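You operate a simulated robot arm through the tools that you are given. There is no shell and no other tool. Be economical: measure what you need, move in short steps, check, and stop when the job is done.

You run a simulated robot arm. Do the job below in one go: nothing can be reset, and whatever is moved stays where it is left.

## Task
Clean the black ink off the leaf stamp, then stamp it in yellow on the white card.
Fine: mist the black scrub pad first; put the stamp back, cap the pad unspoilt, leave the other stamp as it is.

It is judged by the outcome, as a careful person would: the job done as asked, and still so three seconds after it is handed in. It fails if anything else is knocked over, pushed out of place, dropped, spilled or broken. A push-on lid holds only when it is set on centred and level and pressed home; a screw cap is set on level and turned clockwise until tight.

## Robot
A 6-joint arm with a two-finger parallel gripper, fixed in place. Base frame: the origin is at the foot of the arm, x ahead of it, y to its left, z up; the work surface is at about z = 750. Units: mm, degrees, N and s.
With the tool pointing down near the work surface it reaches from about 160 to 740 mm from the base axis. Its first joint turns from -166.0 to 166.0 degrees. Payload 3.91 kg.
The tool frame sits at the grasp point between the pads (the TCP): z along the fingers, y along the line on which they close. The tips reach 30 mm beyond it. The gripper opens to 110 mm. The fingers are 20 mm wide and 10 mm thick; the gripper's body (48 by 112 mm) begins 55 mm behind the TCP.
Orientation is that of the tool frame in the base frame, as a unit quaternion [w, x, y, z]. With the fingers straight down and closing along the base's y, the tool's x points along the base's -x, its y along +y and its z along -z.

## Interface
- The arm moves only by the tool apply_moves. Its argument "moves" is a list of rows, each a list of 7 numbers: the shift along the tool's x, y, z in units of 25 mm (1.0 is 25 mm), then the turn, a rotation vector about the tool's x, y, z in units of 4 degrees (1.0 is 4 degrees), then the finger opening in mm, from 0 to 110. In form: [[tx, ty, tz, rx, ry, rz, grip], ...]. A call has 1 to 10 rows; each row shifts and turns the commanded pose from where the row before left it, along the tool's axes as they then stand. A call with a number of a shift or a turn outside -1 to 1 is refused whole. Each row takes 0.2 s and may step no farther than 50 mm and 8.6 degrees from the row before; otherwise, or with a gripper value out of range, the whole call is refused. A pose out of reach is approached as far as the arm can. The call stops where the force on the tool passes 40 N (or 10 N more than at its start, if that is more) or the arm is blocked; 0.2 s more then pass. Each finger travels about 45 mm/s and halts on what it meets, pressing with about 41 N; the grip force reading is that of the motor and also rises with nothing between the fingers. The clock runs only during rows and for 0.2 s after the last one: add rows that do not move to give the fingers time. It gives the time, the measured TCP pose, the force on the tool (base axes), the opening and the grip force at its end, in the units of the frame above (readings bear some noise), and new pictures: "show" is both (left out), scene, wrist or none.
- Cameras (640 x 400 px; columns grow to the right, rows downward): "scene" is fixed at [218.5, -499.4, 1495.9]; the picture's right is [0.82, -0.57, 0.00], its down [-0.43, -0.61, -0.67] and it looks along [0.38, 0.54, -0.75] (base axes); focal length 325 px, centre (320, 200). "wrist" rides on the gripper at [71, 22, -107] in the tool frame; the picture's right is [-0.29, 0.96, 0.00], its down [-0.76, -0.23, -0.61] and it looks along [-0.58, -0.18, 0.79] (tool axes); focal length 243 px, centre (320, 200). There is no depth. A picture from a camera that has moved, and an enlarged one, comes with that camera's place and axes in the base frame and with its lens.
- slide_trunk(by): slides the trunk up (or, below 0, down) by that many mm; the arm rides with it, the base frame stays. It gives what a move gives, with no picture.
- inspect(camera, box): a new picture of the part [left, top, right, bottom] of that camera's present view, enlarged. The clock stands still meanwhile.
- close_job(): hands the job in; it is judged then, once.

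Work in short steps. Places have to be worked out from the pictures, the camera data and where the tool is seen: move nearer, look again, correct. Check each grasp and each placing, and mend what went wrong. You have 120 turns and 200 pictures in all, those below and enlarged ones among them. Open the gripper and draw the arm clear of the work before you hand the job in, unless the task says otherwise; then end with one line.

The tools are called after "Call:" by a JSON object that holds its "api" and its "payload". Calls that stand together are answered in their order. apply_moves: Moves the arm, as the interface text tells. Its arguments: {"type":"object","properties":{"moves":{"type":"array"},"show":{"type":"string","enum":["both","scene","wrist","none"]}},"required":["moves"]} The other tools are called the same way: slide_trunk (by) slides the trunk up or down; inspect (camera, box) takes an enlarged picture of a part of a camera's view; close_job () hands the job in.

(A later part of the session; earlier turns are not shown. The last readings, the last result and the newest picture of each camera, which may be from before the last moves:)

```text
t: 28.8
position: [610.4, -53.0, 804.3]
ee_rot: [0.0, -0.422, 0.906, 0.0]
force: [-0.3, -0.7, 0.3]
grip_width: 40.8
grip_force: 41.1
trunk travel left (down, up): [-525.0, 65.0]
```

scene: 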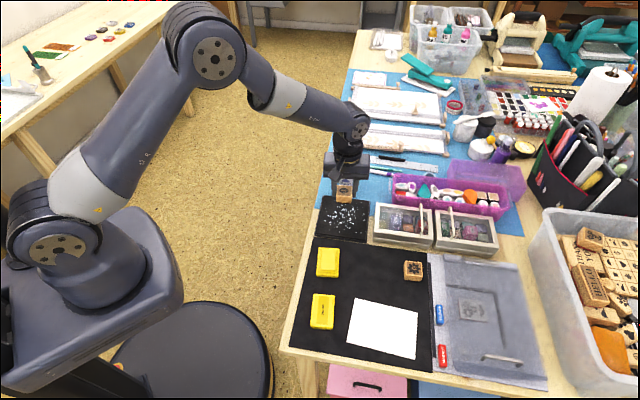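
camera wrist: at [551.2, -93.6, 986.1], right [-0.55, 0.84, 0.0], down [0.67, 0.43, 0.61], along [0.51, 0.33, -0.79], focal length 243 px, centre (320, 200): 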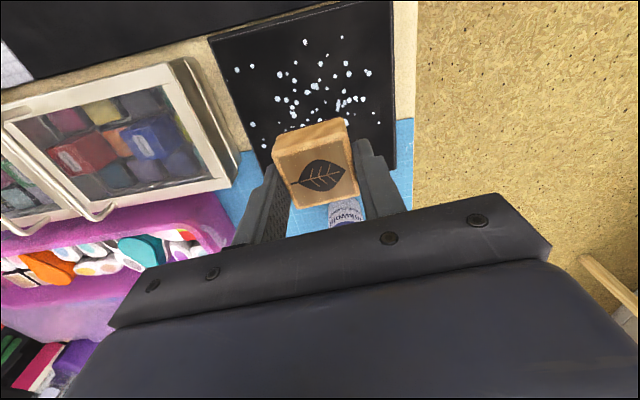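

Call:
{"api": "apply_moves", "payload": {"moves": [[0, 0, 0.08, 0, 0, 0, 32], [0, 0, 0.06, 0, 0, 0, 32], [0, 0, 0.06, 0, 0, 0, 32]], "show": "none"}}

Call:
{"api": "inspect", "payload": {"camera": "scene", "box": [305, 170, 405, 250]}}

```text
t: 29.6
position: [612.3, -52.8, 801.1]
ee_rot: [0.001, -0.422, 0.906, 0.0]
force: [-1.4, -2.0, 10.3]
grip_width: 40.6
grip_force: 40.4
trunk travel left (down, up): [-525.0, 65.0]
```

```text
5.00 times, centred on (355, 210) of scene
camera zoom: at [218.5, -499.4, 1495.9], right [0.82, -0.57, 0.0], down [-0.43, -0.61, -0.67], along [0.38, 0.54, -0.75], focal length 1627 px, centre (145, 150)
```

zoom: 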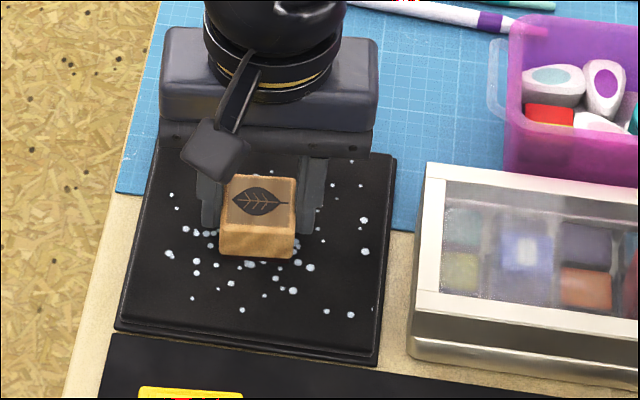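

Contact at about 10 N near the pad centre. Starting with gentle rubbing strokes along the finger axis and checking the pad doesn't slide.

Call:
{"api": "apply_moves", "payload": {"moves": [[0, 0.4, 0, 0, 0, 0, 32], [0, 0.4, 0, 0, 0, 0, 32], [0, -0.4, 0, 0, 0, 0, 32], [0, -0.4, 0, 0, 0, 0, 32], [0, -0.4, 0, 0, 0, 0, 32], [0, -0.4, 0, 0, 0, 0, 32], [0, 0.4, 0, 0, 0, 0, 32], [0, 0.4, 0, 0, 0, 0, 32]], "show": "none"}}

Call:
{"api": "inspect", "payload": {"camera": "scene", "box": [305, 170, 405, 250]}}

```text
t: 31.4
position: [612.0, -54.7, 799.4]
ee_rot: [0.002, -0.422, 0.907, 0.0]
force: [4.5, -5.1, 15.0]
grip_width: 40.9
grip_force: 41.1
trunk travel left (down, up): [-525.0, 65.0]
```

```text
5.00 times, centred on (355, 210) of scene
camera zoom: at [218.5, -499.4, 1495.9], right [0.82, -0.57, 0.0], down [-0.43, -0.61, -0.67], along [0.38, 0.54, -0.75], focal length 1627 px, centre (145, 150)
```

zoom: 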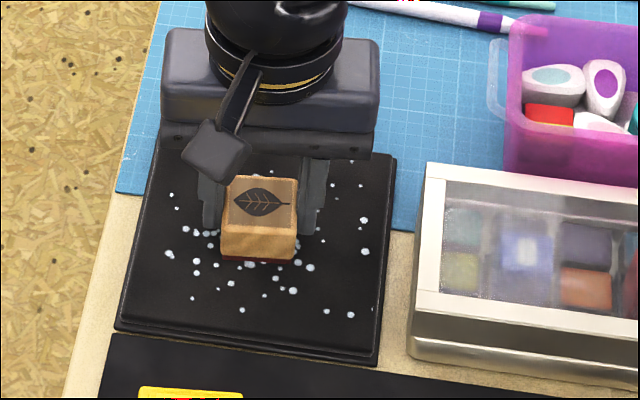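

The pad holds still. More strokes in both directions.

Call:
{"api": "apply_moves", "payload": {"moves": [[0.4, 0, 0, 0, 0, 0, 32], [0.4, 0, 0, 0, 0, 0, 32], [0.4, 0, 0, 0, 0, 0, 32], [-0.4, 0, 0, 0, 0, 0, 32], [-0.4, 0, 0, 0, 0, 0, 32], [-0.4, 0, 0, 0, 0, 0, 32], [-0.4, 0, 0, 0, 0, 0, 32], [-0.4, 0, 0, 0, 0, 0, 32], [0.4, 0, 0, 0, 0, 0, 32], [0.4, 0, 0, 0, 0, 0, 32]], "show": "none"}}

Call:
{"api": "apply_moves", "payload": {"moves": [[0.3, 0.4, 0, 0, 0, 0, 32], [0.3, 0.4, 0, 0, 0, 0, 32], [0.2, -0.4, 0, 0, 0, 0, 32], [0, -0.4, 0, 0, 0, 0, 32], [0, -0.4, 0, 0, 0, 0, 32], [0, -0.4, 0, 0, 0, 0, 32], [0, 0.4, 0, 0, 0, 0, 32], [0, 0.4, 0, 0, 0, 0, 32], [0, 0.4, 0, 0, 0, 0, 32], [0, -0.4, 0, 0, 0, 0, 32]], "show": "none"}}

Call:
{"api": "inspect", "payload": {"camera": "scene", "box": [305, 170, 405, 250]}}

```text
t: 33.6
position: [611.8, -51.6, 801.0]
ee_rot: [-0.001, -0.423, 0.906, 0.0]
force: [1.8, 3.0, 8.4]
grip_width: 40.7
grip_force: 40.8
trunk travel left (down, up): [-525.0, 65.0]
```

```text
t: 35.8
position: [597.2, -66.4, 801.4]
ee_rot: [-0.001, -0.422, 0.906, 0.0]
force: [-7.0, 4.9, 16.3]
grip_width: 40.9
grip_force: 40.3
trunk travel left (down, up): [-525.0, 65.0]
```

```text
5.00 times, centred on (355, 210) of scene
camera zoom: at [218.5, -499.4, 1495.9], right [0.82, -0.57, 0.0], down [-0.43, -0.61, -0.67], along [0.38, 0.54, -0.75], focal length 1627 px, centre (145, 150)
```

zoom: 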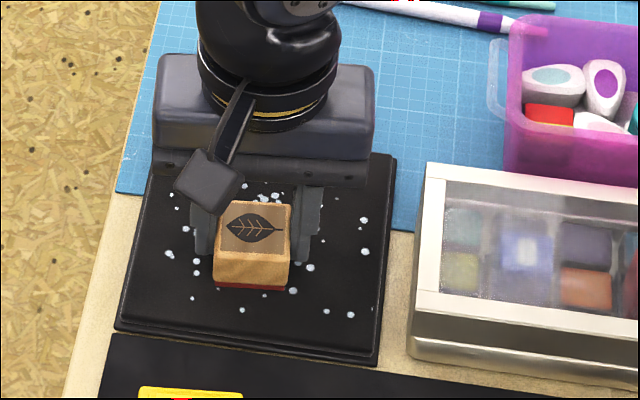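

The dark ink is transferring and the red die edge shows. A few more circular passes before checking the face.

Call:
{"api": "apply_moves", "payload": {"moves": [[0, -0.5, 0, 0, 0, 0, 32], [0.3, 0, 0, 0, 0, 0, 32], [0, 0.5, 0, 0, 0, 0, 32], [0, 0.5, 0, 0, 0, 0, 32], [-0.5, 0, 0, 0, 0, 0, 32], [-0.5, 0, 0, 0, 0, 0, 32], [0, -0.5, 0, 0, 0, 0, 32], [0, -0.5, 0, 0, 0, 0, 32], [0.5, 0, 0, 0, 0, 0, 32], [0.5, 0, 0, 0, 0, 0, 32]], "show": "none"}}

Call:
{"api": "apply_moves", "payload": {"moves": [[0, 0.5, 0, 0, 0, 0, 32], [0, 0.5, 0, 0, 0, 0, 32], [-0.5, 0, 0, 0, 0, 0, 32], [-0.5, 0, 0, 0, 0, 0, 32], [0, -0.5, 0, 0, 0, 0, 32], [0, -0.5, 0, 0, 0, 0, 32], [0.5, 0, 0, 0, 0, 0, 32], [0.5, 0.5, 0, 0, 0, 0, 32], [-0.5, 0, 0, 0, 0, 0, 32], [-0.3, 0, 0, 0, 0, 0, 32]], "show": "none"}}

Call:
{"api": "apply_moves", "payload": {"moves": [[0, 0, -0.2, 0, 0, 0, 32], [0, 0, -1, 0, 0, 0, 32], [0, 0, -1, 0, 0, 0, 32], [0, 0, -1, 0, 0, 0, 32], [0, 0, -1, 0, 0, 0, 32], [0, 0, -1, 0, 0, 0, 32]], "show": "both"}}

Call:
{"api": "inspect", "payload": {"camera": "scene", "box": [305, 150, 405, 250]}}

```text
t: 38.0
position: [602.7, -82.8, 798.9]
ee_rot: [0.0, -0.422, 0.906, -0.001]
force: [0.1, 0.3, 6.4]
grip_width: 41.0
grip_force: 41.1
trunk travel left (down, up): [-525.0, 65.0]
```

```text
t: 40.2
position: [606.8, -57.9, 800.5]
ee_rot: [0.0, -0.423, 0.906, 0.001]
force: [-1.3, -1.5, 4.8]
grip_width: 40.5
grip_force: 41.4
trunk travel left (down, up): [-525.0, 65.0]
```

```text
t: 41.6
position: [607.0, -58.3, 930.6]
ee_rot: [0.0, -0.423, 0.906, 0.0]
force: [0.7, 0.1, -1.4]
grip_width: 40.7
grip_force: 41.0
trunk travel left (down, up): [-525.0, 65.0]
camera wrist: at [546.1, -99.7, 1037.4], right [-0.55, 0.84, 0.0], down [0.67, 0.43, 0.61], along [0.51, 0.33, -0.79], focal length 243 px, centre (320, 200)
```

scene: 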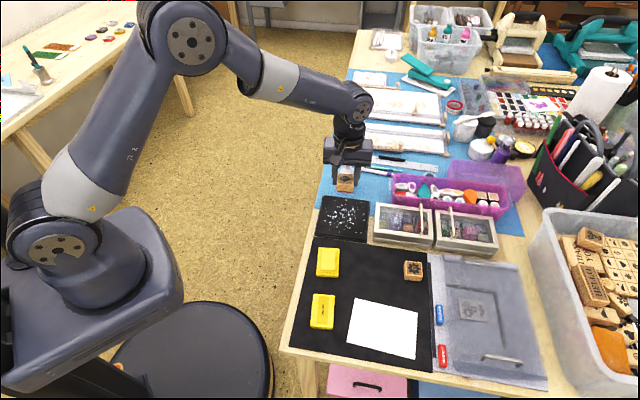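
wrist: 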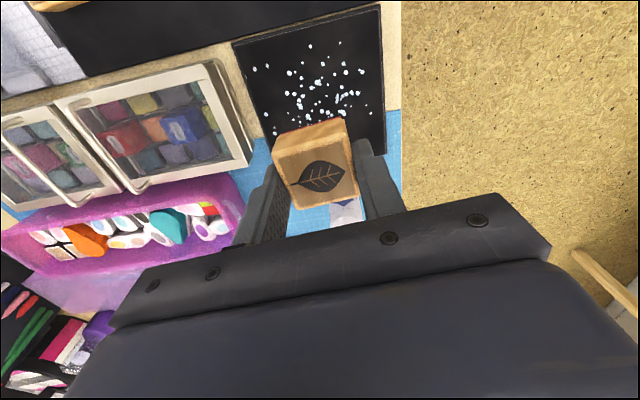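

```text
4.00 times, centred on (355, 200) of scene
camera zoom: at [218.5, -499.4, 1495.9], right [0.82, -0.57, 0.0], down [-0.43, -0.61, -0.67], along [0.38, 0.54, -0.75], focal length 1302 px, centre (180, 200)
```

zoom: 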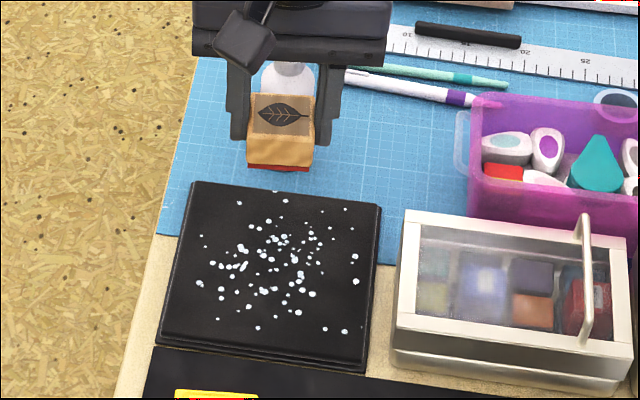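

The die edge now looks red (it was dark), so the ink came off. To be sure before touching yellow ink, I'll move to open space and tilt the face toward the scene camera.

Call:
{"api": "apply_moves", "payload": {"moves": [[0.79, 0.248, -0.31, 0, 0, 0, 32], [0.79, 0.248, -0.31, 0, 0, 0, 32], [0.79, 0.248, -0.31, 0, 0, 0, 32], [0.79, 0.248, -0.31, 0, 0, 0, 32], [0.79, 0.248, -0.31, 0, 0, 0, 32], [0.79, 0.248, -0.31, 0, 0, 0, 32], [0.79, 0.248, -0.31, 0, 0, 0, 32], [0.79, 0.248, -0.31, 0, 0, 0, 32], [0.79, 0.248, -0.31, 0, 0, 0, 32]], "show": "none"}}

Call:
{"api": "apply_moves", "payload": {"moves": [[0, 0, 0, 0, 1, 0, 32], [0, 0, 0, 0, 1, 0, 32], [0, 0, 0, 0, 1, 0, 32], [0, 0, 0, 0, 1, 0, 32], [0, 0, 0, 0, 1, 0, 32], [0, 0, 0, 0, 1, 0, 32], [0, 0, 0, 0, 1, 0, 32], [0, 0, 0, 0, 1, 0, 32], [0, 0, 0, 0, 1, 0, 32], [0, 0, 0, 0, 1, 0, 32]], "show": "scene"}}

```text
t: 43.6
position: [449.1, -160.0, 1000.2]
ee_rot: [0.0, -0.423, 0.906, 0.0]
force: [-0.3, 0.5, -0.2]
grip_width: 40.5
grip_force: 41.0
trunk travel left (down, up): [-525.0, 65.0]
```

```text
t: 45.8
position: [450.3, -158.3, 998.6]
ee_rot: [-0.31, -0.397, 0.852, -0.144]
force: [0.6, -0.1, -1.3]
grip_width: 40.6
grip_force: 40.9
trunk travel left (down, up): [-525.0, 65.0]
```

scene: 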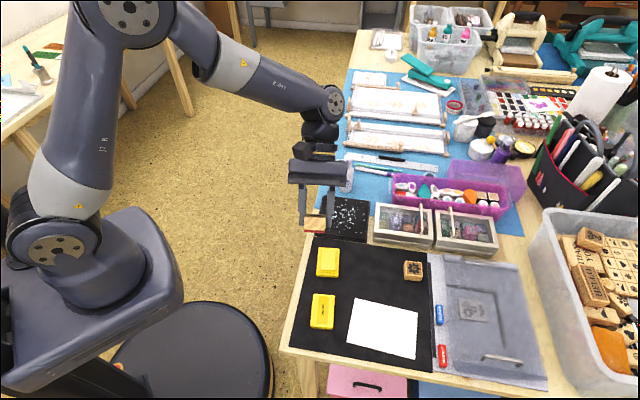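

Tilt works; continuing to expose the face.

Call:
{"api": "apply_moves", "payload": {"moves": [[0, 0, 0, 0, 1, 0, 32], [0, 0, 0, 0, 1, 0, 32], [0, 0, 0, 0, 1, 0, 32], [0, 0, 0, 0, 1, 0, 32], [0, 0, 0, 0, 1, 0, 32], [0, 0, 0, 0, 1, 0, 32], [0, 0, 0, 0, 1, 0, 32], [0, 0, 0, 0, 1, 0, 32], [0, 0, 0, 0, 1, 0, 32], [0, 0, 0, 0, 1, 0, 32]], "show": "scene"}}

Call:
{"api": "inspect", "payload": {"camera": "scene", "box": [280, 180, 360, 245]}}

```text
t: 48.0
position: [449.2, -159.4, 1000.2]
ee_rot: [-0.582, -0.323, 0.694, -0.272]
force: [0.6, -0.6, 0.1]
grip_width: 40.6
grip_force: 41.2
trunk travel left (down, up): [-525.0, 65.0]
```

scene: 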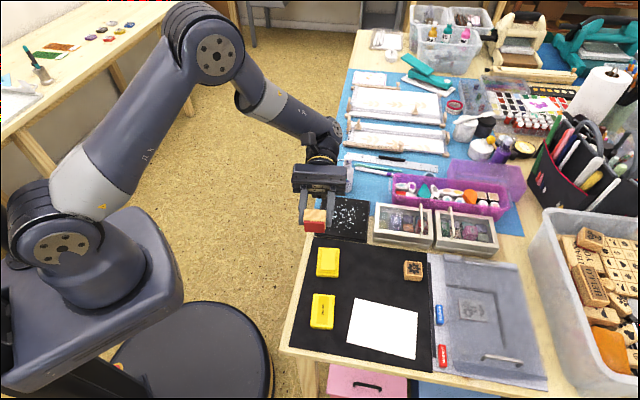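

```text
6.15 times, centred on (320, 212) of scene
camera zoom: at [218.5, -499.4, 1495.9], right [0.82, -0.57, 0.0], down [-0.43, -0.61, -0.67], along [0.38, 0.54, -0.75], focal length 2003 px, centre (320, 123)
```

zoom: 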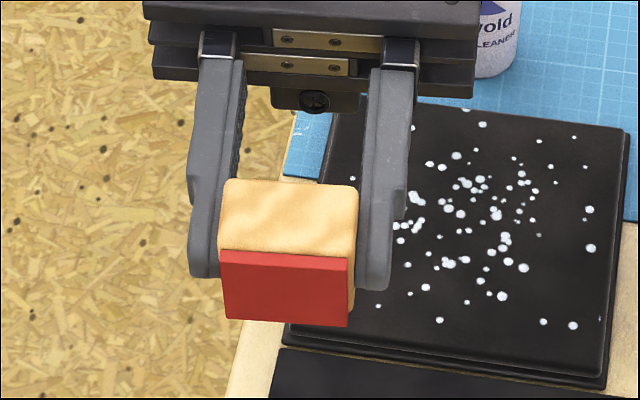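

The face is clean red with no black left. Tilting back to vertical.

Call:
{"api": "apply_moves", "payload": {"moves": [[0, 0, 0, 0, -1, 0, 32], [0, 0, 0, 0, -1, 0, 32], [0, 0, 0, 0, -1, 0, 32], [0, 0, 0, 0, -1, 0, 32], [0, 0, 0, 0, -1, 0, 32], [0, 0, 0, 0, -1, 0, 32], [0, 0, 0, 0, -1, 0, 32], [0, 0, 0, 0, -1, 0, 32], [0, 0, 0, 0, -1, 0, 32], [0, 0, 0, 0, -1, 0, 32]], "show": "none"}}

Call:
{"api": "apply_moves", "payload": {"moves": [[0, 0, 0, 0, -1, 0, 32], [0, 0, 0, 0, -1, 0, 32], [0, 0, 0, 0, -1, 0, 32], [0, 0, 0, 0, -1, 0, 32], [0, 0, 0, 0, -1, 0, 32], [0, 0, 0, 0, -1, 0, 32], [0, 0, 0, 0, -1, 0, 32], [0, 0, 0, 0, -1, 0, 32], [0, 0, 0, 0, -1, 0, 32], [0, 0, 0, 0, -1, 0, 32]], "show": "none"}}

Call:
{"api": "inspect", "payload": {"camera": "scene", "box": [300, 235, 350, 335]}}

```text
t: 50.2
position: [451.1, -158.9, 999.3]
ee_rot: [-0.309, -0.397, 0.852, -0.144]
force: [-0.6, 0.7, -0.5]
grip_width: 41.0
grip_force: 40.9
trunk travel left (down, up): [-525.0, 65.0]
```

```text
t: 52.4
position: [449.8, -160.1, 998.9]
ee_rot: [0.001, -0.423, 0.906, 0.0]
force: [0.4, 0.3, 0.1]
grip_width: 40.6
grip_force: 40.9
trunk travel left (down, up): [-525.0, 65.0]
```

```text
4.00 times, centred on (325, 285) of scene
camera zoom: at [218.5, -499.4, 1495.9], right [0.82, -0.57, 0.0], down [-0.43, -0.61, -0.67], along [0.38, 0.54, -0.75], focal length 1302 px, centre (300, -140)
```

zoom: 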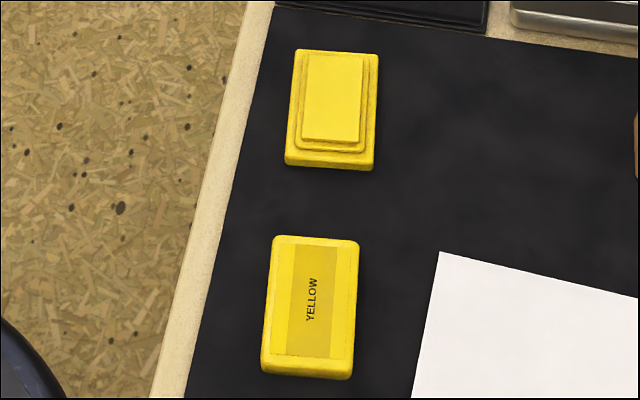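

The pad is still spotless. Moving above the ink pad to z≈870 for an alignment check.

Call:
{"api": "apply_moves", "payload": {"moves": [[-0.62, -0.52, 0, 0, 0, 0, 32], [-0.617, -0.515, 0, 0, 0, 0, 32], [0, 0, 1, 0, 0, 0, 32], [0, 0, 1, 0, 0, 0, 32], [0, 0, 1, 0, 0, 0, 32], [0, 0, 1, 0, 0, 0, 32], [0, 0, 1, 0, 0, 0, 32], [0, 0, 0.6, 0, 0, 0, 32]], "show": "wrist"}}

Call:
{"api": "inspect", "payload": {"camera": "wrist", "box": [240, 80, 400, 220]}}

Call:
{"api": "inspect", "payload": {"camera": "scene", "box": [300, 220, 360, 290]}}

```text
t: 54.2
position: [489.9, -151.4, 858.6]
ee_rot: [-0.001, -0.423, 0.906, 0.0]
force: [0.2, -0.5, -0.8]
grip_width: 40.7
grip_force: 40.8
trunk travel left (down, up): [-525.0, 65.0]
camera wrist: at [428.8, -193.0, 965.7], right [-0.55, 0.84, 0.0], down [0.67, 0.43, 0.61], along [0.51, 0.33, -0.79], focal length 243 px, centre (320, 200)
```

wrist: 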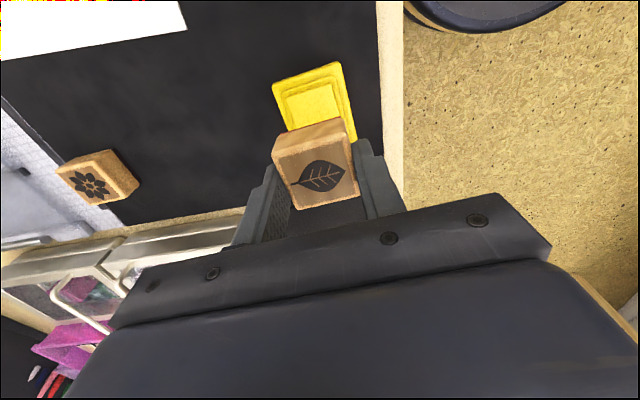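

```text
2.86 times, centred on (320, 150) of wrist
camera zoom: at [428.8, -193.0, 965.7], right [-0.55, 0.84, 0.0], down [0.67, 0.43, 0.61], along [0.51, 0.33, -0.79], focal length 693 px, centre (320, 343)
```

zoom: 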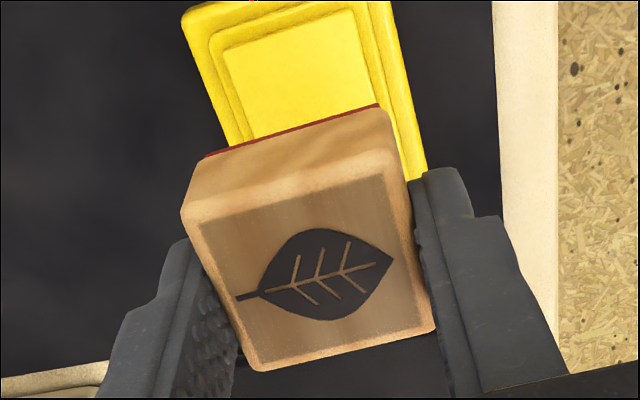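

```text
5.71 times, centred on (330, 255) of scene
camera zoom: at [218.5, -499.4, 1495.9], right [0.82, -0.57, 0.0], down [-0.43, -0.61, -0.67], along [0.38, 0.54, -0.75], focal length 1860 px, centre (263, -114)
```

zoom: 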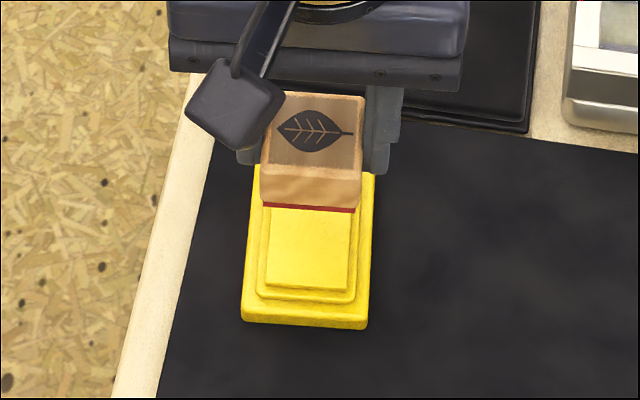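

Stamp is aligned over the felt. Lowering and creeping to light contact.

Call:
{"api": "apply_moves", "payload": {"moves": [[0, 0, 1, 0, 0, 0, 32], [0, 0, 0.44, 0, 0, 0, 32], [0, 0, 0.1, 0, 0, 0, 32], [0, 0, 0.08, 0, 0, 0, 32], [0, 0, 0.08, 0, 0, 0, 32]], "show": "none"}}

Call:
{"api": "inspect", "payload": {"camera": "scene", "box": [300, 220, 360, 290]}}

```text
t: 55.4
position: [490.0, -151.1, 816.5]
ee_rot: [0.0, -0.423, 0.906, 0.0]
force: [0.5, 0.0, -0.2]
grip_width: 40.8
grip_force: 40.7
trunk travel left (down, up): [-525.0, 65.0]
```

```text
5.71 times, centred on (330, 255) of scene
camera zoom: at [218.5, -499.4, 1495.9], right [0.82, -0.57, 0.0], down [-0.43, -0.61, -0.67], along [0.38, 0.54, -0.75], focal length 1860 px, centre (263, -114)
```

zoom: 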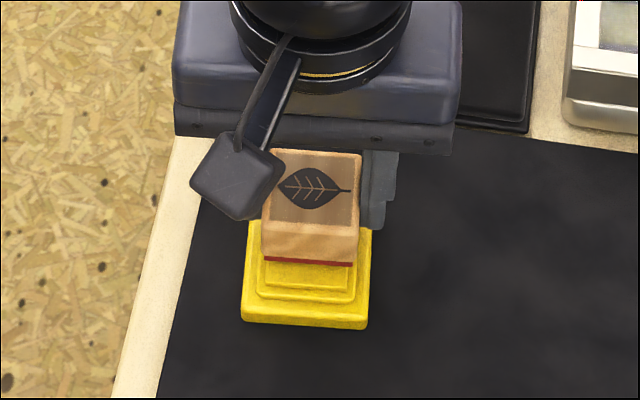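

Call:
{"api": "apply_moves", "payload": {"moves": [[0, 0, 0.06, 0, 0, 0, 32], [0, 0, 0.06, 0, 0, 0, 32], [0, 0, 0.06, 0, 0, 0, 32]], "show": "none"}}

```text
t: 56.2
position: [490.8, -151.4, 813.3]
ee_rot: [0.0, -0.423, 0.906, 0.001]
force: [-0.9, -0.2, 2.7]
grip_width: 40.8
grip_force: 41.3
trunk travel left (down, up): [-525.0, 65.0]
```

Light contact at z≈813. I'll press gently to about 8 N, then dab twice more with small side shifts for even coverage.

Call:
{"api": "apply_moves", "payload": {"moves": [[0, 0, 0.06, 0, 0, 0, 32], [0, 0, 0, 0, 0, 0, 32], [0, 0, -0.3, 0, 0, 0, 32], [0, 0.12, 0, 0, 0, 0, 32], [0, 0, 0.3, 0, 0, 0, 32], [0, 0, 0, 0, 0, 0, 32], [0, 0, -0.3, 0, 0, 0, 32], [0, -0.24, 0, 0, 0, 0, 32], [0, 0, 0.3, 0, 0, 0, 32], [0, 0, 0, 0, 0, 0, 32]], "show": "none"}}

Call:
{"api": "inspect", "payload": {"camera": "scene", "box": [300, 220, 360, 290]}}

```text
t: 58.4
position: [492.6, -152.7, 812.0]
ee_rot: [0.001, -0.422, 0.907, -0.001]
force: [-2.5, -0.6, 11.3]
grip_width: 40.7
grip_force: 41.5
trunk travel left (down, up): [-525.0, 65.0]
```

```text
5.71 times, centred on (330, 255) of scene
camera zoom: at [218.5, -499.4, 1495.9], right [0.82, -0.57, 0.0], down [-0.43, -0.61, -0.67], along [0.38, 0.54, -0.75], focal length 1860 px, centre (263, -114)
```

zoom: 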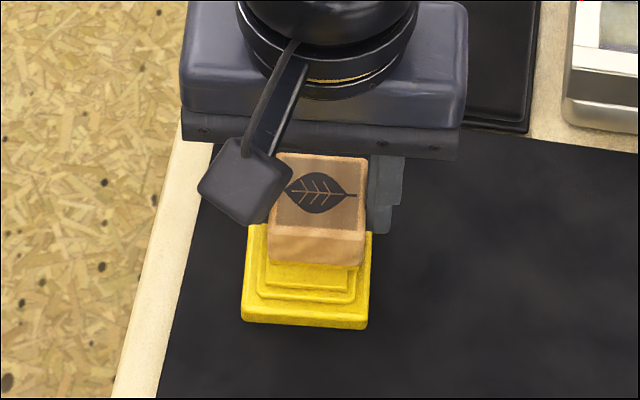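

The die edge is now yellow. Lifting off, turning 9° to align with the card, and moving over the card centre at about (497, -362).

Call:
{"api": "apply_moves", "payload": {"moves": [[0, 0, -0.4, 0, 0, 0, 32], [0, 0, -1, 0, 0, 0, 32], [0, 0, -1, 0, 0, 0.75, 32], [0, 0, 0, 0, 0, 0.75, 32], [0, 0, 0, 0, 0, 0.75, 32]], "show": "none"}}

Call:
{"api": "apply_moves", "payload": {"moves": [[0.667, -0.805, 0, 0, 0, 0, 32], [0.667, -0.805, 0, 0, 0, 0, 32], [0.667, -0.805, 0, 0, 0, 0, 32], [0.667, -0.805, 0, 0, 0, 0, 32], [0.667, -0.805, 0, 0, 0, 0, 32], [0.667, -0.805, 0, 0, 0, 0, 32], [0.667, -0.805, 0, 0, 0, 0, 32], [0.667, -0.805, 0, 0, 0, 0, 32]], "show": "both"}}

Call:
{"api": "inspect", "payload": {"camera": "scene", "box": [300, 235, 360, 305]}}

```text
t: 59.6
position: [491.4, -155.2, 872.0]
ee_rot: [0.0, -0.35, 0.937, -0.002]
force: [0.1, 0.4, -1.6]
grip_width: 40.9
grip_force: 41.0
trunk travel left (down, up): [-525.0, 65.0]
```

```text
t: 61.4
position: [496.2, -363.8, 872.0]
ee_rot: [0.0, -0.351, 0.936, 0.0]
force: [-0.2, 0.1, -0.2]
grip_width: 40.6
grip_force: 40.5
trunk travel left (down, up): [-525.0, 65.0]
camera wrist: at [430.6, -395.4, 978.1], right [-0.41, 0.91, 0.0], down [0.73, 0.32, 0.61], along [0.55, 0.25, -0.79], focal length 243 px, centre (320, 200)
```

scene: 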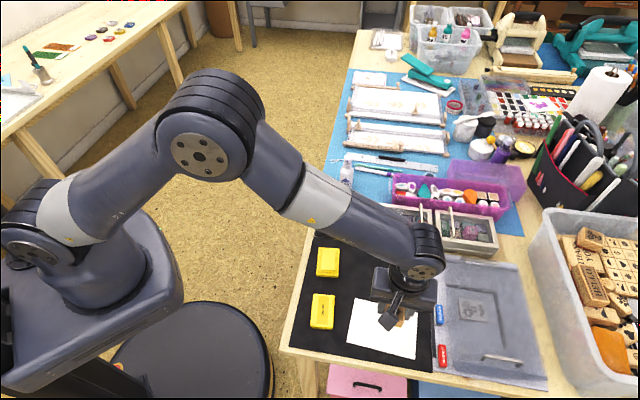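
wrist: 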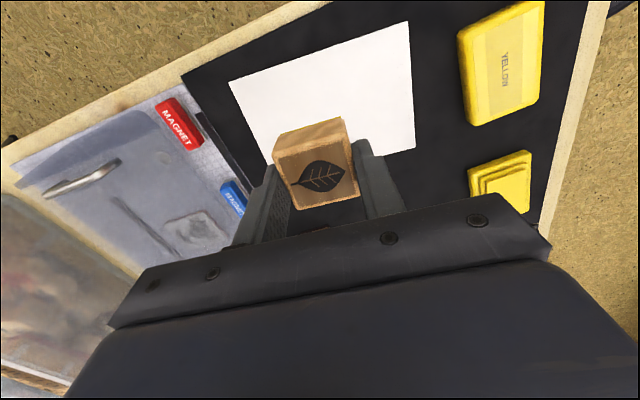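

```text
5.71 times, centred on (330, 270) of scene
camera zoom: at [218.5, -499.4, 1495.9], right [0.82, -0.57, 0.0], down [-0.43, -0.61, -0.67], along [0.38, 0.54, -0.75], focal length 1860 px, centre (263, -200)
```

zoom: 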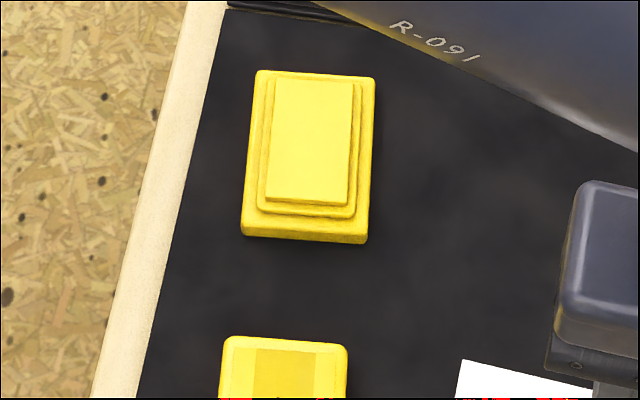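

Ink pad is unspoilt. The card centre refines to about (497.5, -358), edges at 40°, and the stamp is aligned. Small correction, then straight down, creeping to contact.

Call:
{"api": "apply_moves", "payload": {"moves": [[-0.16, 0.1, 0, 0, 0, 0, 32], [0, 0, 0, 0, 0, 0, 32], [0, 0, 1, 0, 0, 0, 32], [0, 0, 1, 0, 0, 0, 32], [0, 0, 0.8, 0, 0, 0, 32], [0, 0, 0.1, 0, 0, 0, 32], [0, 0, 0.08, 0, 0, 0, 32]], "show": "none"}}

Call:
{"api": "inspect", "payload": {"camera": "scene", "box": [335, 270, 445, 370]}}

```text
t: 63.0
position: [498.4, -358.4, 798.6]
ee_rot: [0.0, -0.35, 0.937, -0.001]
force: [0.4, -0.2, 0.0]
grip_width: 40.6
grip_force: 41.1
trunk travel left (down, up): [-525.0, 65.0]
```

```text
4.00 times, centred on (390, 320) of scene
camera zoom: at [218.5, -499.4, 1495.9], right [0.82, -0.57, 0.0], down [-0.43, -0.61, -0.67], along [0.38, 0.54, -0.75], focal length 1302 px, centre (40, -280)
```

zoom: 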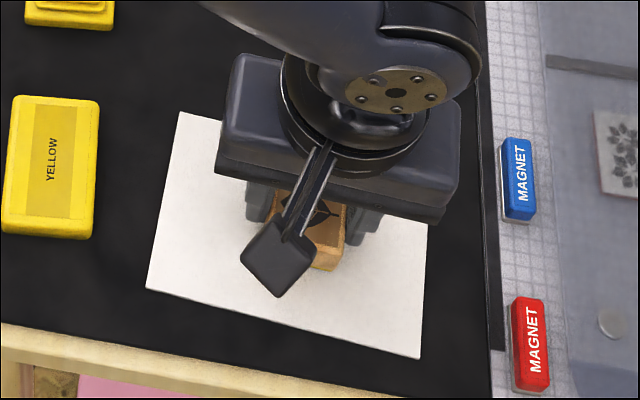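

Call:
{"api": "apply_moves", "payload": {"moves": [[0, 0, 0.07, 0, 0, 0, 32], [0, 0, 0.06, 0, 0, 0, 32], [0, 0, 0.06, 0, 0, 0, 32], [0, 0, 0, 0, 0, 0, 32]], "show": "none"}}

```text
t: 64.0
position: [498.3, -359.3, 795.2]
ee_rot: [0.001, -0.35, 0.937, -0.002]
force: [0.6, 1.3, 24.0]
grip_width: 40.9
grip_force: 41.3
trunk travel left (down, up): [-525.0, 65.0]
```

A firm, even 24 N press. Lifting straight up and checking the print.

Call:
{"api": "apply_moves", "payload": {"moves": [[0, 0, -0.3, 0, 0, 0, 32], [0, 0, -1, 0, 0, 0, 32], [0, 0, -1, 0, 0, 0, 32], [0, 0, -1, 0, 0, 0, 32], [-1, 0.5, 0, 0, 0, 0, 32], [-1, 0.5, 0, 0, 0, 0, 32], [-1, 0.5, 0, 0, 0, 0, 32]], "show": "scene"}}

Call:
{"api": "inspect", "payload": {"camera": "scene", "box": [335, 270, 445, 370]}}

```text
t: 65.6
position: [529.9, -280.6, 874.8]
ee_rot: [0.0, -0.35, 0.937, 0.0]
force: [0.0, 0.8, -0.3]
grip_width: 40.6
grip_force: 41.0
trunk travel left (down, up): [-525.0, 65.0]
```

scene: 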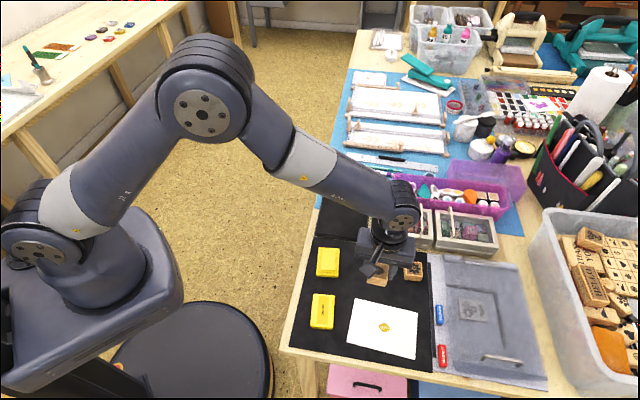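

```text
4.00 times, centred on (390, 320) of scene
camera zoom: at [218.5, -499.4, 1495.9], right [0.82, -0.57, 0.0], down [-0.43, -0.61, -0.67], along [0.38, 0.54, -0.75], focal length 1302 px, centre (40, -280)
```

zoom: 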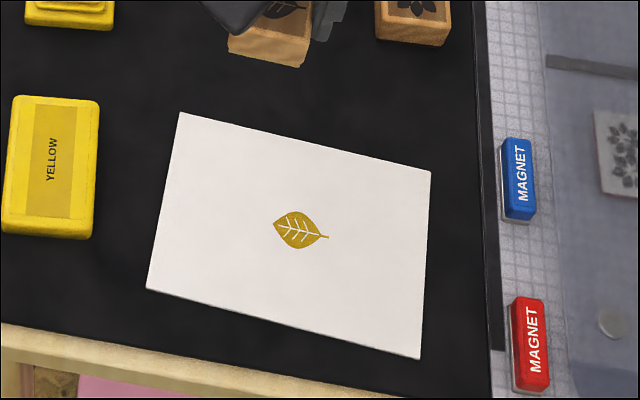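

A complete, crisp leaf print in the card's centre. Now returning the stamp: turning back 9° and moving over its original spot at (577, -231).

Call:
{"api": "apply_moves", "payload": {"moves": [[0, 0, 0, 0, 0, -0.75, 32], [0, 0, 0, 0, 0, -0.75, 32], [0, 0, 0, 0, 0, -0.75, 32], [-0.91, -0.059, 0, 0, 0, 0, 32], [-0.91, -0.059, 0, 0, 0, 0, 32], [-0.91, -0.059, 0, 0, 0, 0, 32], [0, 0, 1, 0, 0, 0, 32], [0, 0, 1, 0, 0, 0, 32]], "show": "both"}}

Call:
{"api": "inspect", "payload": {"camera": "scene", "box": [340, 225, 440, 295]}}

```text
t: 67.4
position: [578.5, -230.7, 823.4]
ee_rot: [0.0, -0.423, 0.906, 0.0]
force: [-0.1, -0.6, -0.6]
grip_width: 40.5
grip_force: 40.9
trunk travel left (down, up): [-525.0, 65.0]
camera wrist: at [516.2, -271.9, 930.4], right [-0.55, 0.84, 0.0], down [0.66, 0.43, 0.61], along [0.51, 0.33, -0.79], focal length 243 px, centre (320, 200)
```

scene: 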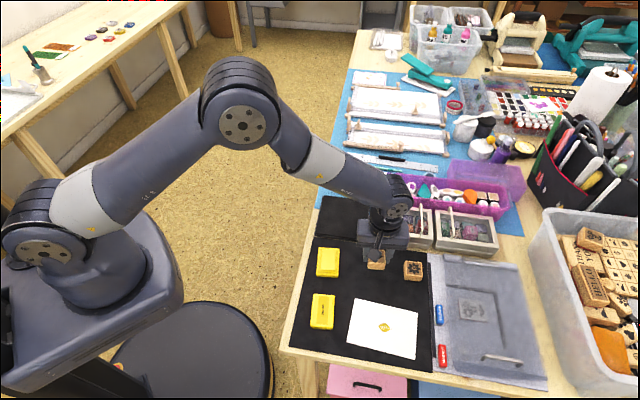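
wrist: 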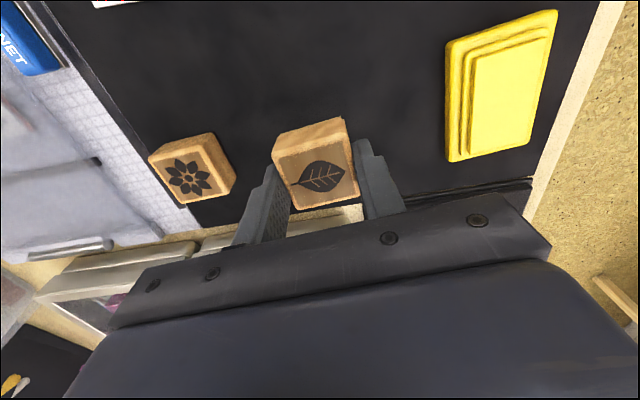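

```text
5.71 times, centred on (390, 260) of scene
camera zoom: at [218.5, -499.4, 1495.9], right [0.82, -0.57, 0.0], down [-0.43, -0.61, -0.67], along [0.38, 0.54, -0.75], focal length 1860 px, centre (-80, -143)
```

zoom: 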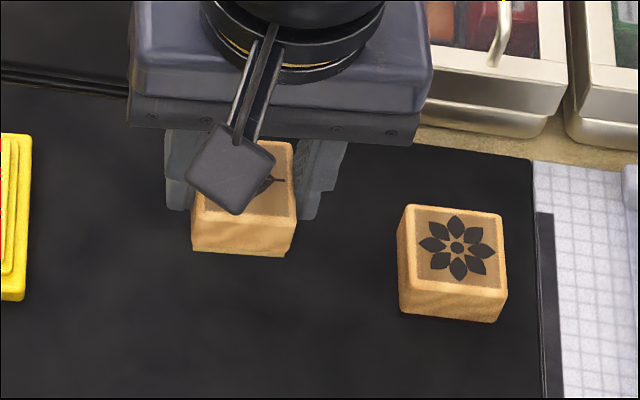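

Slight 1–2 mm shift toward the original position, then lowering to the mat and creeping.

Call:
{"api": "apply_moves", "payload": {"moves": [[0, 0.05, 0, 0, 0, 0, 32], [0, 0, 0.9, 0, 0, 0, 32], [0, 0, 0.1, 0, 0, 0, 32], [0, 0, 0.08, 0, 0, 0, 32], [0, 0, 0.06, 0, 0, 0, 32]], "show": "none"}}

Call:
{"api": "inspect", "payload": {"camera": "scene", "box": [340, 225, 440, 295]}}

```text
t: 68.6
position: [577.1, -230.3, 794.8]
ee_rot: [0.0, -0.423, 0.906, 0.0]
force: [-0.1, -0.6, 0.5]
grip_width: 40.6
grip_force: 40.5
trunk travel left (down, up): [-525.0, 65.0]
```

```text
5.71 times, centred on (390, 260) of scene
camera zoom: at [218.5, -499.4, 1495.9], right [0.82, -0.57, 0.0], down [-0.43, -0.61, -0.67], along [0.38, 0.54, -0.75], focal length 1860 px, centre (-80, -143)
```

zoom: 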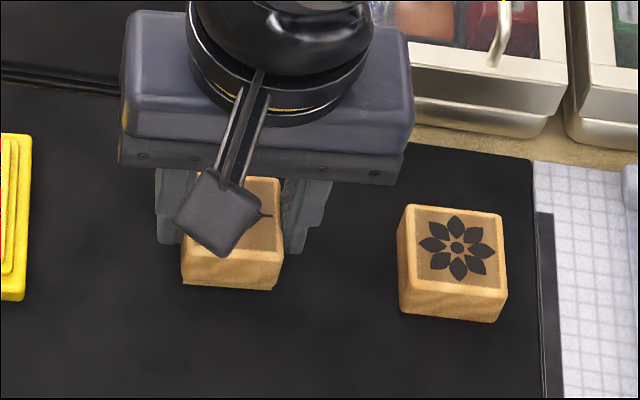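

Matches the original place. A final touch-down step, then release and rise.

Call:
{"api": "apply_moves", "payload": {"moves": [[0, 0, 0.05, 0, 0, 0, 32], [0, 0, 0.04, 0, 0, 0, 32]], "show": "none"}}

```text
t: 69.2
position: [575.7, -232.2, 793.9]
ee_rot: [0.0, -0.423, 0.906, 0.0]
force: [-0.5, -0.5, 0.4]
grip_width: 41.0
grip_force: 41.0
trunk travel left (down, up): [-525.0, 65.0]
```

Call:
{"api": "apply_moves", "payload": {"moves": [[0, 0, 0.04, 0, 0, 0, 32], [0, 0, 0.04, 0, 0, 0, 32]], "show": "none"}}

```text
t: 69.8
position: [575.1, -231.8, 792.3]
ee_rot: [0.0, -0.423, 0.906, -0.001]
force: [-2.1, 0.2, 4.1]
grip_width: 40.8
grip_force: 40.8
trunk travel left (down, up): [-525.0, 65.0]
```

Contact (4 N). Opening, then rising clear.

Call:
{"api": "apply_moves", "payload": {"moves": [[0, 0, 0, 0, 0, 0, 60], [0, 0, 0, 0, 0, 0, 60], [0, 0, 0, 0, 0, 0, 60], [0, 0, -0.5, 0, 0, 0, 60], [0, 0, -1, 0, 0, 0, 60], [0, 0, -1, 0, 0, 0, 60], [0, 0, -1, 0, 0, 0, 64], [0, 0, -0.5, 0, 0, 0, 64]], "show": "wrist"}}

Call:
{"api": "inspect", "payload": {"camera": "scene", "box": [340, 225, 440, 295]}}

```text
t: 71.6
position: [576.5, -228.8, 891.2]
ee_rot: [0.0, -0.423, 0.906, 0.0]
force: [0.0, -0.2, 0.3]
grip_width: 64.1
grip_force: 0.0
trunk travel left (down, up): [-525.0, 65.0]
camera wrist: at [514.7, -270.7, 997.7], right [-0.55, 0.84, 0.0], down [0.67, 0.43, 0.61], along [0.51, 0.33, -0.79], focal length 243 px, centre (320, 200)
```

wrist: 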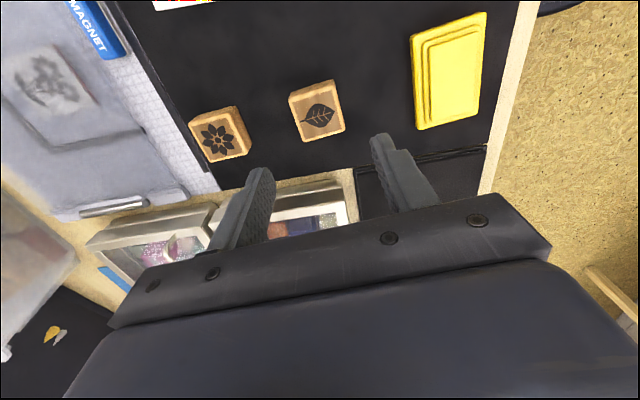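

```text
5.71 times, centred on (390, 260) of scene
camera zoom: at [218.5, -499.4, 1495.9], right [0.82, -0.57, 0.0], down [-0.43, -0.61, -0.67], along [0.38, 0.54, -0.75], focal length 1860 px, centre (-80, -143)
```

zoom: 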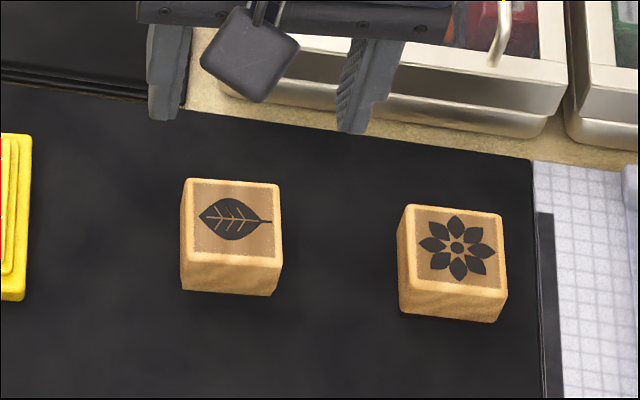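

Stamp is back exactly in place. Moving to the lid at (401.5, -251.5).

Call:
{"api": "apply_moves", "payload": {"moves": [[0.857, 0.8, 0, 0, 0, 0, 66], [0.857, 0.8, 0, 0, 0, 0, 66], [0.857, 0.8, 0, 0, 0, 0, 66], [0.857, 0.8, 0, 0, 0, 0, 66], [0.857, 0.8, 0, 0, 0, 0, 66], [0.857, 0.8, 0, 0, 0, 0, 66], [0, 0, 1, 0, 0, 0, 66]], "show": "wrist"}}

Call:
{"api": "inspect", "payload": {"camera": "wrist", "box": [250, 60, 390, 200]}}

```text
t: 73.2
position: [401.8, -251.4, 865.5]
ee_rot: [0.0, -0.423, 0.906, 0.0]
force: [0.1, -0.5, -0.7]
grip_width: 66.0
grip_force: 0.1
trunk travel left (down, up): [-525.0, 65.0]
camera wrist: at [340.7, -293.2, 972.1], right [-0.55, 0.84, 0.0], down [0.66, 0.43, 0.61], along [0.51, 0.33, -0.79], focal length 243 px, centre (320, 200)
```

wrist: 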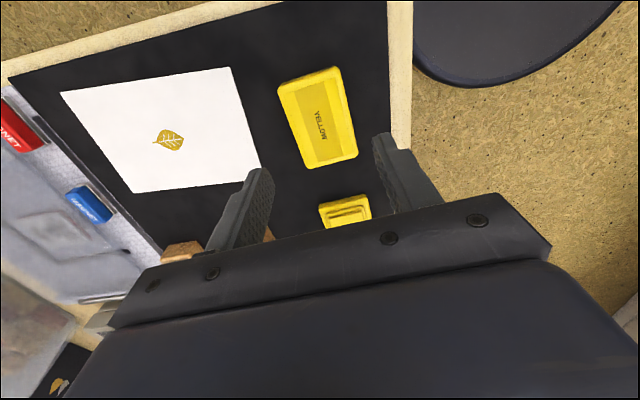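

```text
2.86 times, centred on (320, 130) of wrist
camera zoom: at [340.7, -293.2, 972.1], right [-0.55, 0.84, 0.0], down [0.66, 0.43, 0.61], along [0.51, 0.33, -0.79], focal length 693 px, centre (320, 400)
```

zoom: 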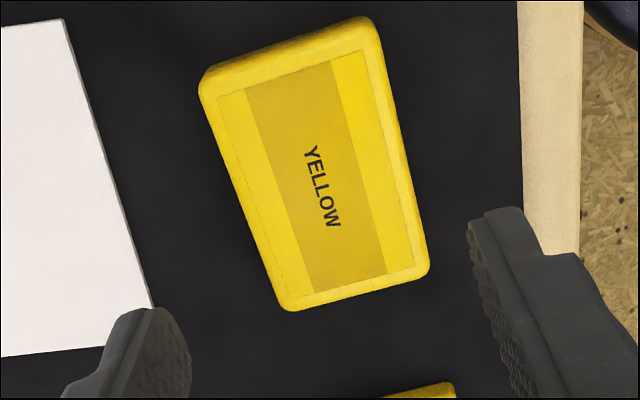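

Lid is still centred. Descending to z≈786.5 (same relative grip height) and closing.

Call:
{"api": "apply_moves", "payload": {"moves": [[0, 0, 1, 0, 0, 0, 66], [0, 0, 1, 0, 0, 0, 66], [0, 0, 1, 0, 0, 0, 64], [0, 0, 0.14, 0, 0, 0, 60], [0, 0, 0, 0, 0, 0, 42], [0, 0, 0, 0, 0, 0, 42], [0, 0, 0, 0, 0, 0, 42]], "show": "wrist"}}

```text
t: 74.8
position: [400.9, -253.2, 787.5]
ee_rot: [0.0, -0.423, 0.906, 0.001]
force: [-0.3, -0.2, 0.9]
grip_width: 50.5
grip_force: 41.0
trunk travel left (down, up): [-525.0, 65.0]
camera wrist: at [340.3, -294.6, 893.5], right [-0.55, 0.84, 0.0], down [0.67, 0.43, 0.61], along [0.51, 0.33, -0.79], focal length 243 px, centre (320, 200)
```

wrist: 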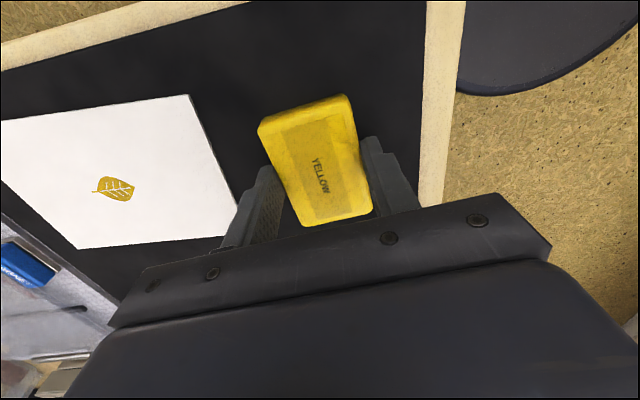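

Same grip as before (50.5 mm). My logged commands put the return offset at -5.241 units in x and -0.094 in y. Lifting and moving back over the tray.

Call:
{"api": "apply_moves", "payload": {"moves": [[0, 0, -0.5, 0, 0, 0, 42], [0, 0, -1, 0, 0, 0, 42], [0, 0, -1, 0, 0, 0, 42], [-0.8735, -0.0157, 0, 0, 0, 0, 42], [-0.8735, -0.0157, 0, 0, 0, 0, 42], [-0.8735, -0.0157, 0, 0, 0, 0, 42], [-0.8735, -0.0157, 0, 0, 0, 0, 42], [-0.8735, -0.0157, 0, 0, 0, 0, 42], [-0.8735, -0.0157, 0, 0, 0, 0, 42], [0, 0, 0, 0, 0, 0, 42]], "show": "wrist"}}

Call:
{"api": "inspect", "payload": {"camera": "scene", "box": [300, 220, 356, 286]}}

```text
t: 77.0
position: [487.8, -152.4, 850.1]
ee_rot: [0.0, -0.422, 0.906, 0.0]
force: [-0.3, -0.2, -0.3]
grip_width: 50.7
grip_force: 41.0
trunk travel left (down, up): [-525.0, 65.0]
camera wrist: at [427.3, -193.8, 957.0], right [-0.55, 0.84, 0.0], down [0.67, 0.43, 0.61], along [0.51, 0.33, -0.79], focal length 243 px, centre (320, 200)
```

wrist: 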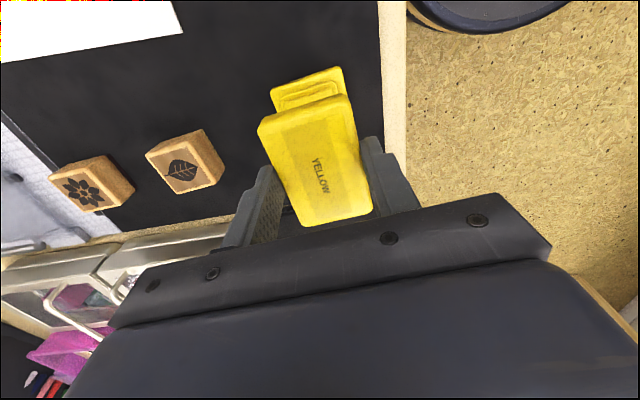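

```text
6.06 times, centred on (328, 253) of scene
camera zoom: at [218.5, -499.4, 1495.9], right [0.82, -0.57, 0.0], down [-0.43, -0.61, -0.67], along [0.38, 0.54, -0.75], focal length 1972 px, centre (272, -121)
```

zoom: 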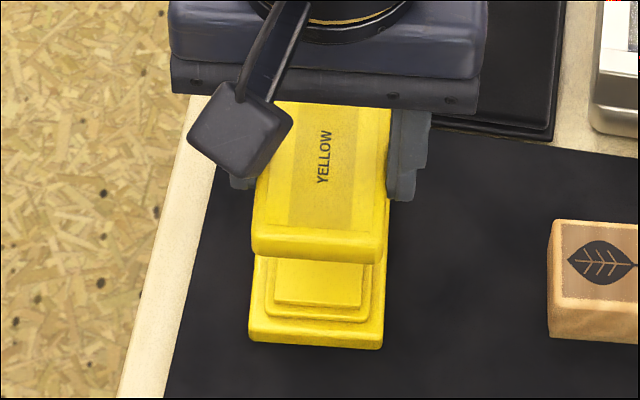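

Tray unmoved. Lowering to the height of my earlier lift-off picture (z≈824.5) to compare alignment.

Call:
{"api": "apply_moves", "payload": {"moves": [[0, 0, 0.6, 0, 0, 0, 42], [0, 0, 0.4, 0, 0, 0, 42], [0, 0, 0, 0, 0, 0, 42]], "show": "none"}}

Call:
{"api": "inspect", "payload": {"camera": "scene", "box": [300, 220, 356, 286]}}

```text
t: 77.8
position: [489.3, -154.0, 825.1]
ee_rot: [0.0, -0.423, 0.906, 0.0]
force: [-0.2, -0.4, 0.2]
grip_width: 50.5
grip_force: 40.8
trunk travel left (down, up): [-525.0, 65.0]
```

```text
6.06 times, centred on (328, 253) of scene
camera zoom: at [218.5, -499.4, 1495.9], right [0.82, -0.57, 0.0], down [-0.43, -0.61, -0.67], along [0.38, 0.54, -0.75], focal length 1972 px, centre (272, -121)
```

zoom: 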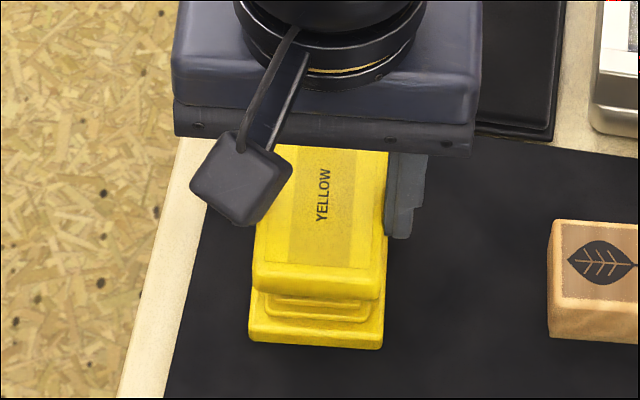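

The lid sits about 1 mm to the right of the earlier picture. I'll shift 1 mm, lower to just above seating, and watch force.

Call:
{"api": "apply_moves", "payload": {"moves": [[0, 0.04, 0, 0, 0, 0, 42], [0, 0, 0.4, 0, 0, 0, 42], [0, 0, 0.3, 0, 0, 0, 42], [0, 0, 0.15, 0, 0, 0, 42], [0, 0, 0.08, 0, 0, 0, 42]], "show": "none"}}

Call:
{"api": "inspect", "payload": {"camera": "scene", "box": [300, 230, 356, 286]}}

```text
t: 79.0
position: [487.6, -151.8, 802.9]
ee_rot: [-0.001, -0.423, 0.906, 0.0]
force: [-0.2, -0.1, -0.2]
grip_width: 50.7
grip_force: 40.9
trunk travel left (down, up): [-525.0, 65.0]
```

```text
7.14 times, centred on (328, 258) of scene
camera zoom: at [218.5, -499.4, 1495.9], right [0.82, -0.57, 0.0], down [-0.43, -0.61, -0.67], along [0.38, 0.54, -0.75], focal length 2325 px, centre (263, -214)
```

zoom: 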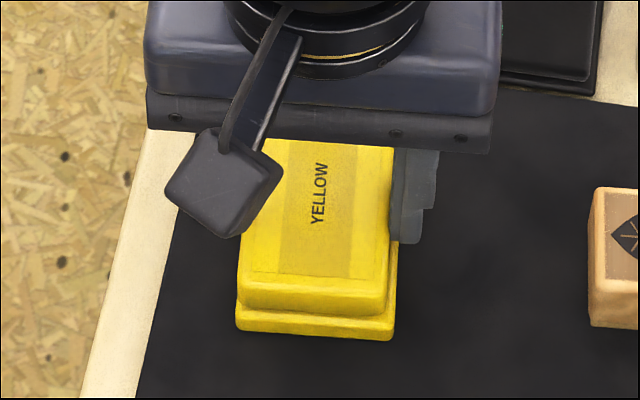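

Now about 1 mm left of the seated picture, so I'll correct back and hold a moment to let it settle.

Call:
{"api": "apply_moves", "payload": {"moves": [[0, -0.03, 0.04, 0, 0, 0, 42], [0, 0, 0, 0, 0, 0, 42]], "show": "none"}}

Call:
{"api": "inspect", "payload": {"camera": "scene", "box": [300, 230, 356, 286]}}

```text
t: 79.6
position: [487.3, -153.7, 800.1]
ee_rot: [0.001, -0.423, 0.906, 0.001]
force: [-0.6, 0.1, -1.0]
grip_width: 50.7
grip_force: 41.5
trunk travel left (down, up): [-525.0, 65.0]
```

```text
7.14 times, centred on (328, 258) of scene
camera zoom: at [218.5, -499.4, 1495.9], right [0.82, -0.57, 0.0], down [-0.43, -0.61, -0.67], along [0.38, 0.54, -0.75], focal length 2325 px, centre (263, -214)
```

zoom: 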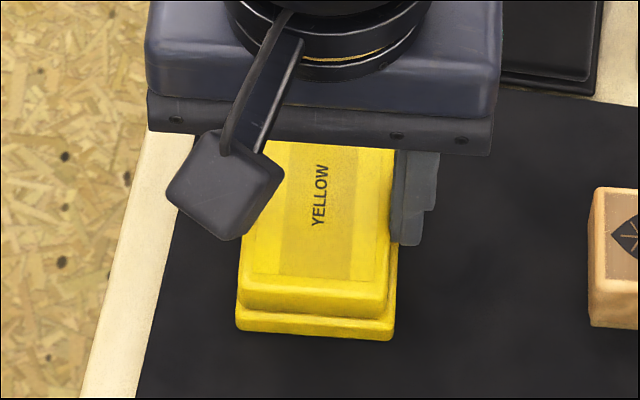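

Still about 1 mm left. Nudging 1.2 mm right and then pressing home gently.

Call:
{"api": "apply_moves", "payload": {"moves": [[0, -0.05, 0, 0, 0, 0, 42], [0, 0, 0, 0, 0, 0, 42]], "show": "none"}}

Call:
{"api": "inspect", "payload": {"camera": "scene", "box": [300, 230, 356, 286]}}

```text
t: 80.2
position: [488.8, -154.1, 801.5]
ee_rot: [0.0, -0.423, 0.906, 0.0]
force: [0.0, 0.6, 0.0]
grip_width: 50.6
grip_force: 41.0
trunk travel left (down, up): [-525.0, 65.0]
```

```text
7.14 times, centred on (328, 258) of scene
camera zoom: at [218.5, -499.4, 1495.9], right [0.82, -0.57, 0.0], down [-0.43, -0.61, -0.67], along [0.38, 0.54, -0.75], focal length 2325 px, centre (263, -214)
```

zoom: 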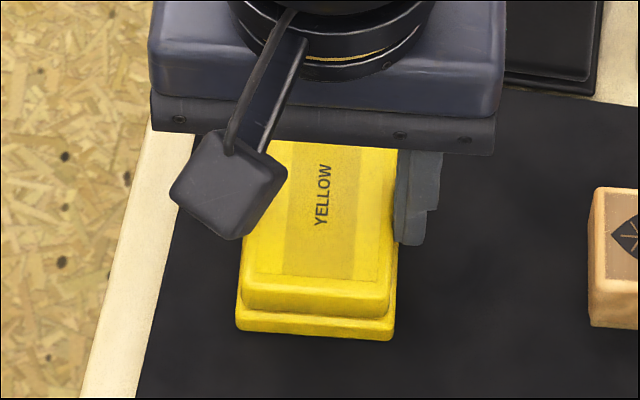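

Now matches the original seated picture (text at 322). Pressing down in small steps.

Call:
{"api": "apply_moves", "payload": {"moves": [[0, 0, 0.05, 0, 0, 0, 42], [0, 0, 0.05, 0, 0, 0, 42], [0, 0, 0.05, 0, 0, 0, 42], [0, 0, 0, 0, 0, 0, 42]], "show": "none"}}

```text
t: 81.2
position: [489.7, -154.4, 800.5]
ee_rot: [0.002, -0.422, 0.906, -0.001]
force: [-1.7, 0.5, 28.9]
grip_width: 50.9
grip_force: 40.6
trunk travel left (down, up): [-525.0, 65.0]
```

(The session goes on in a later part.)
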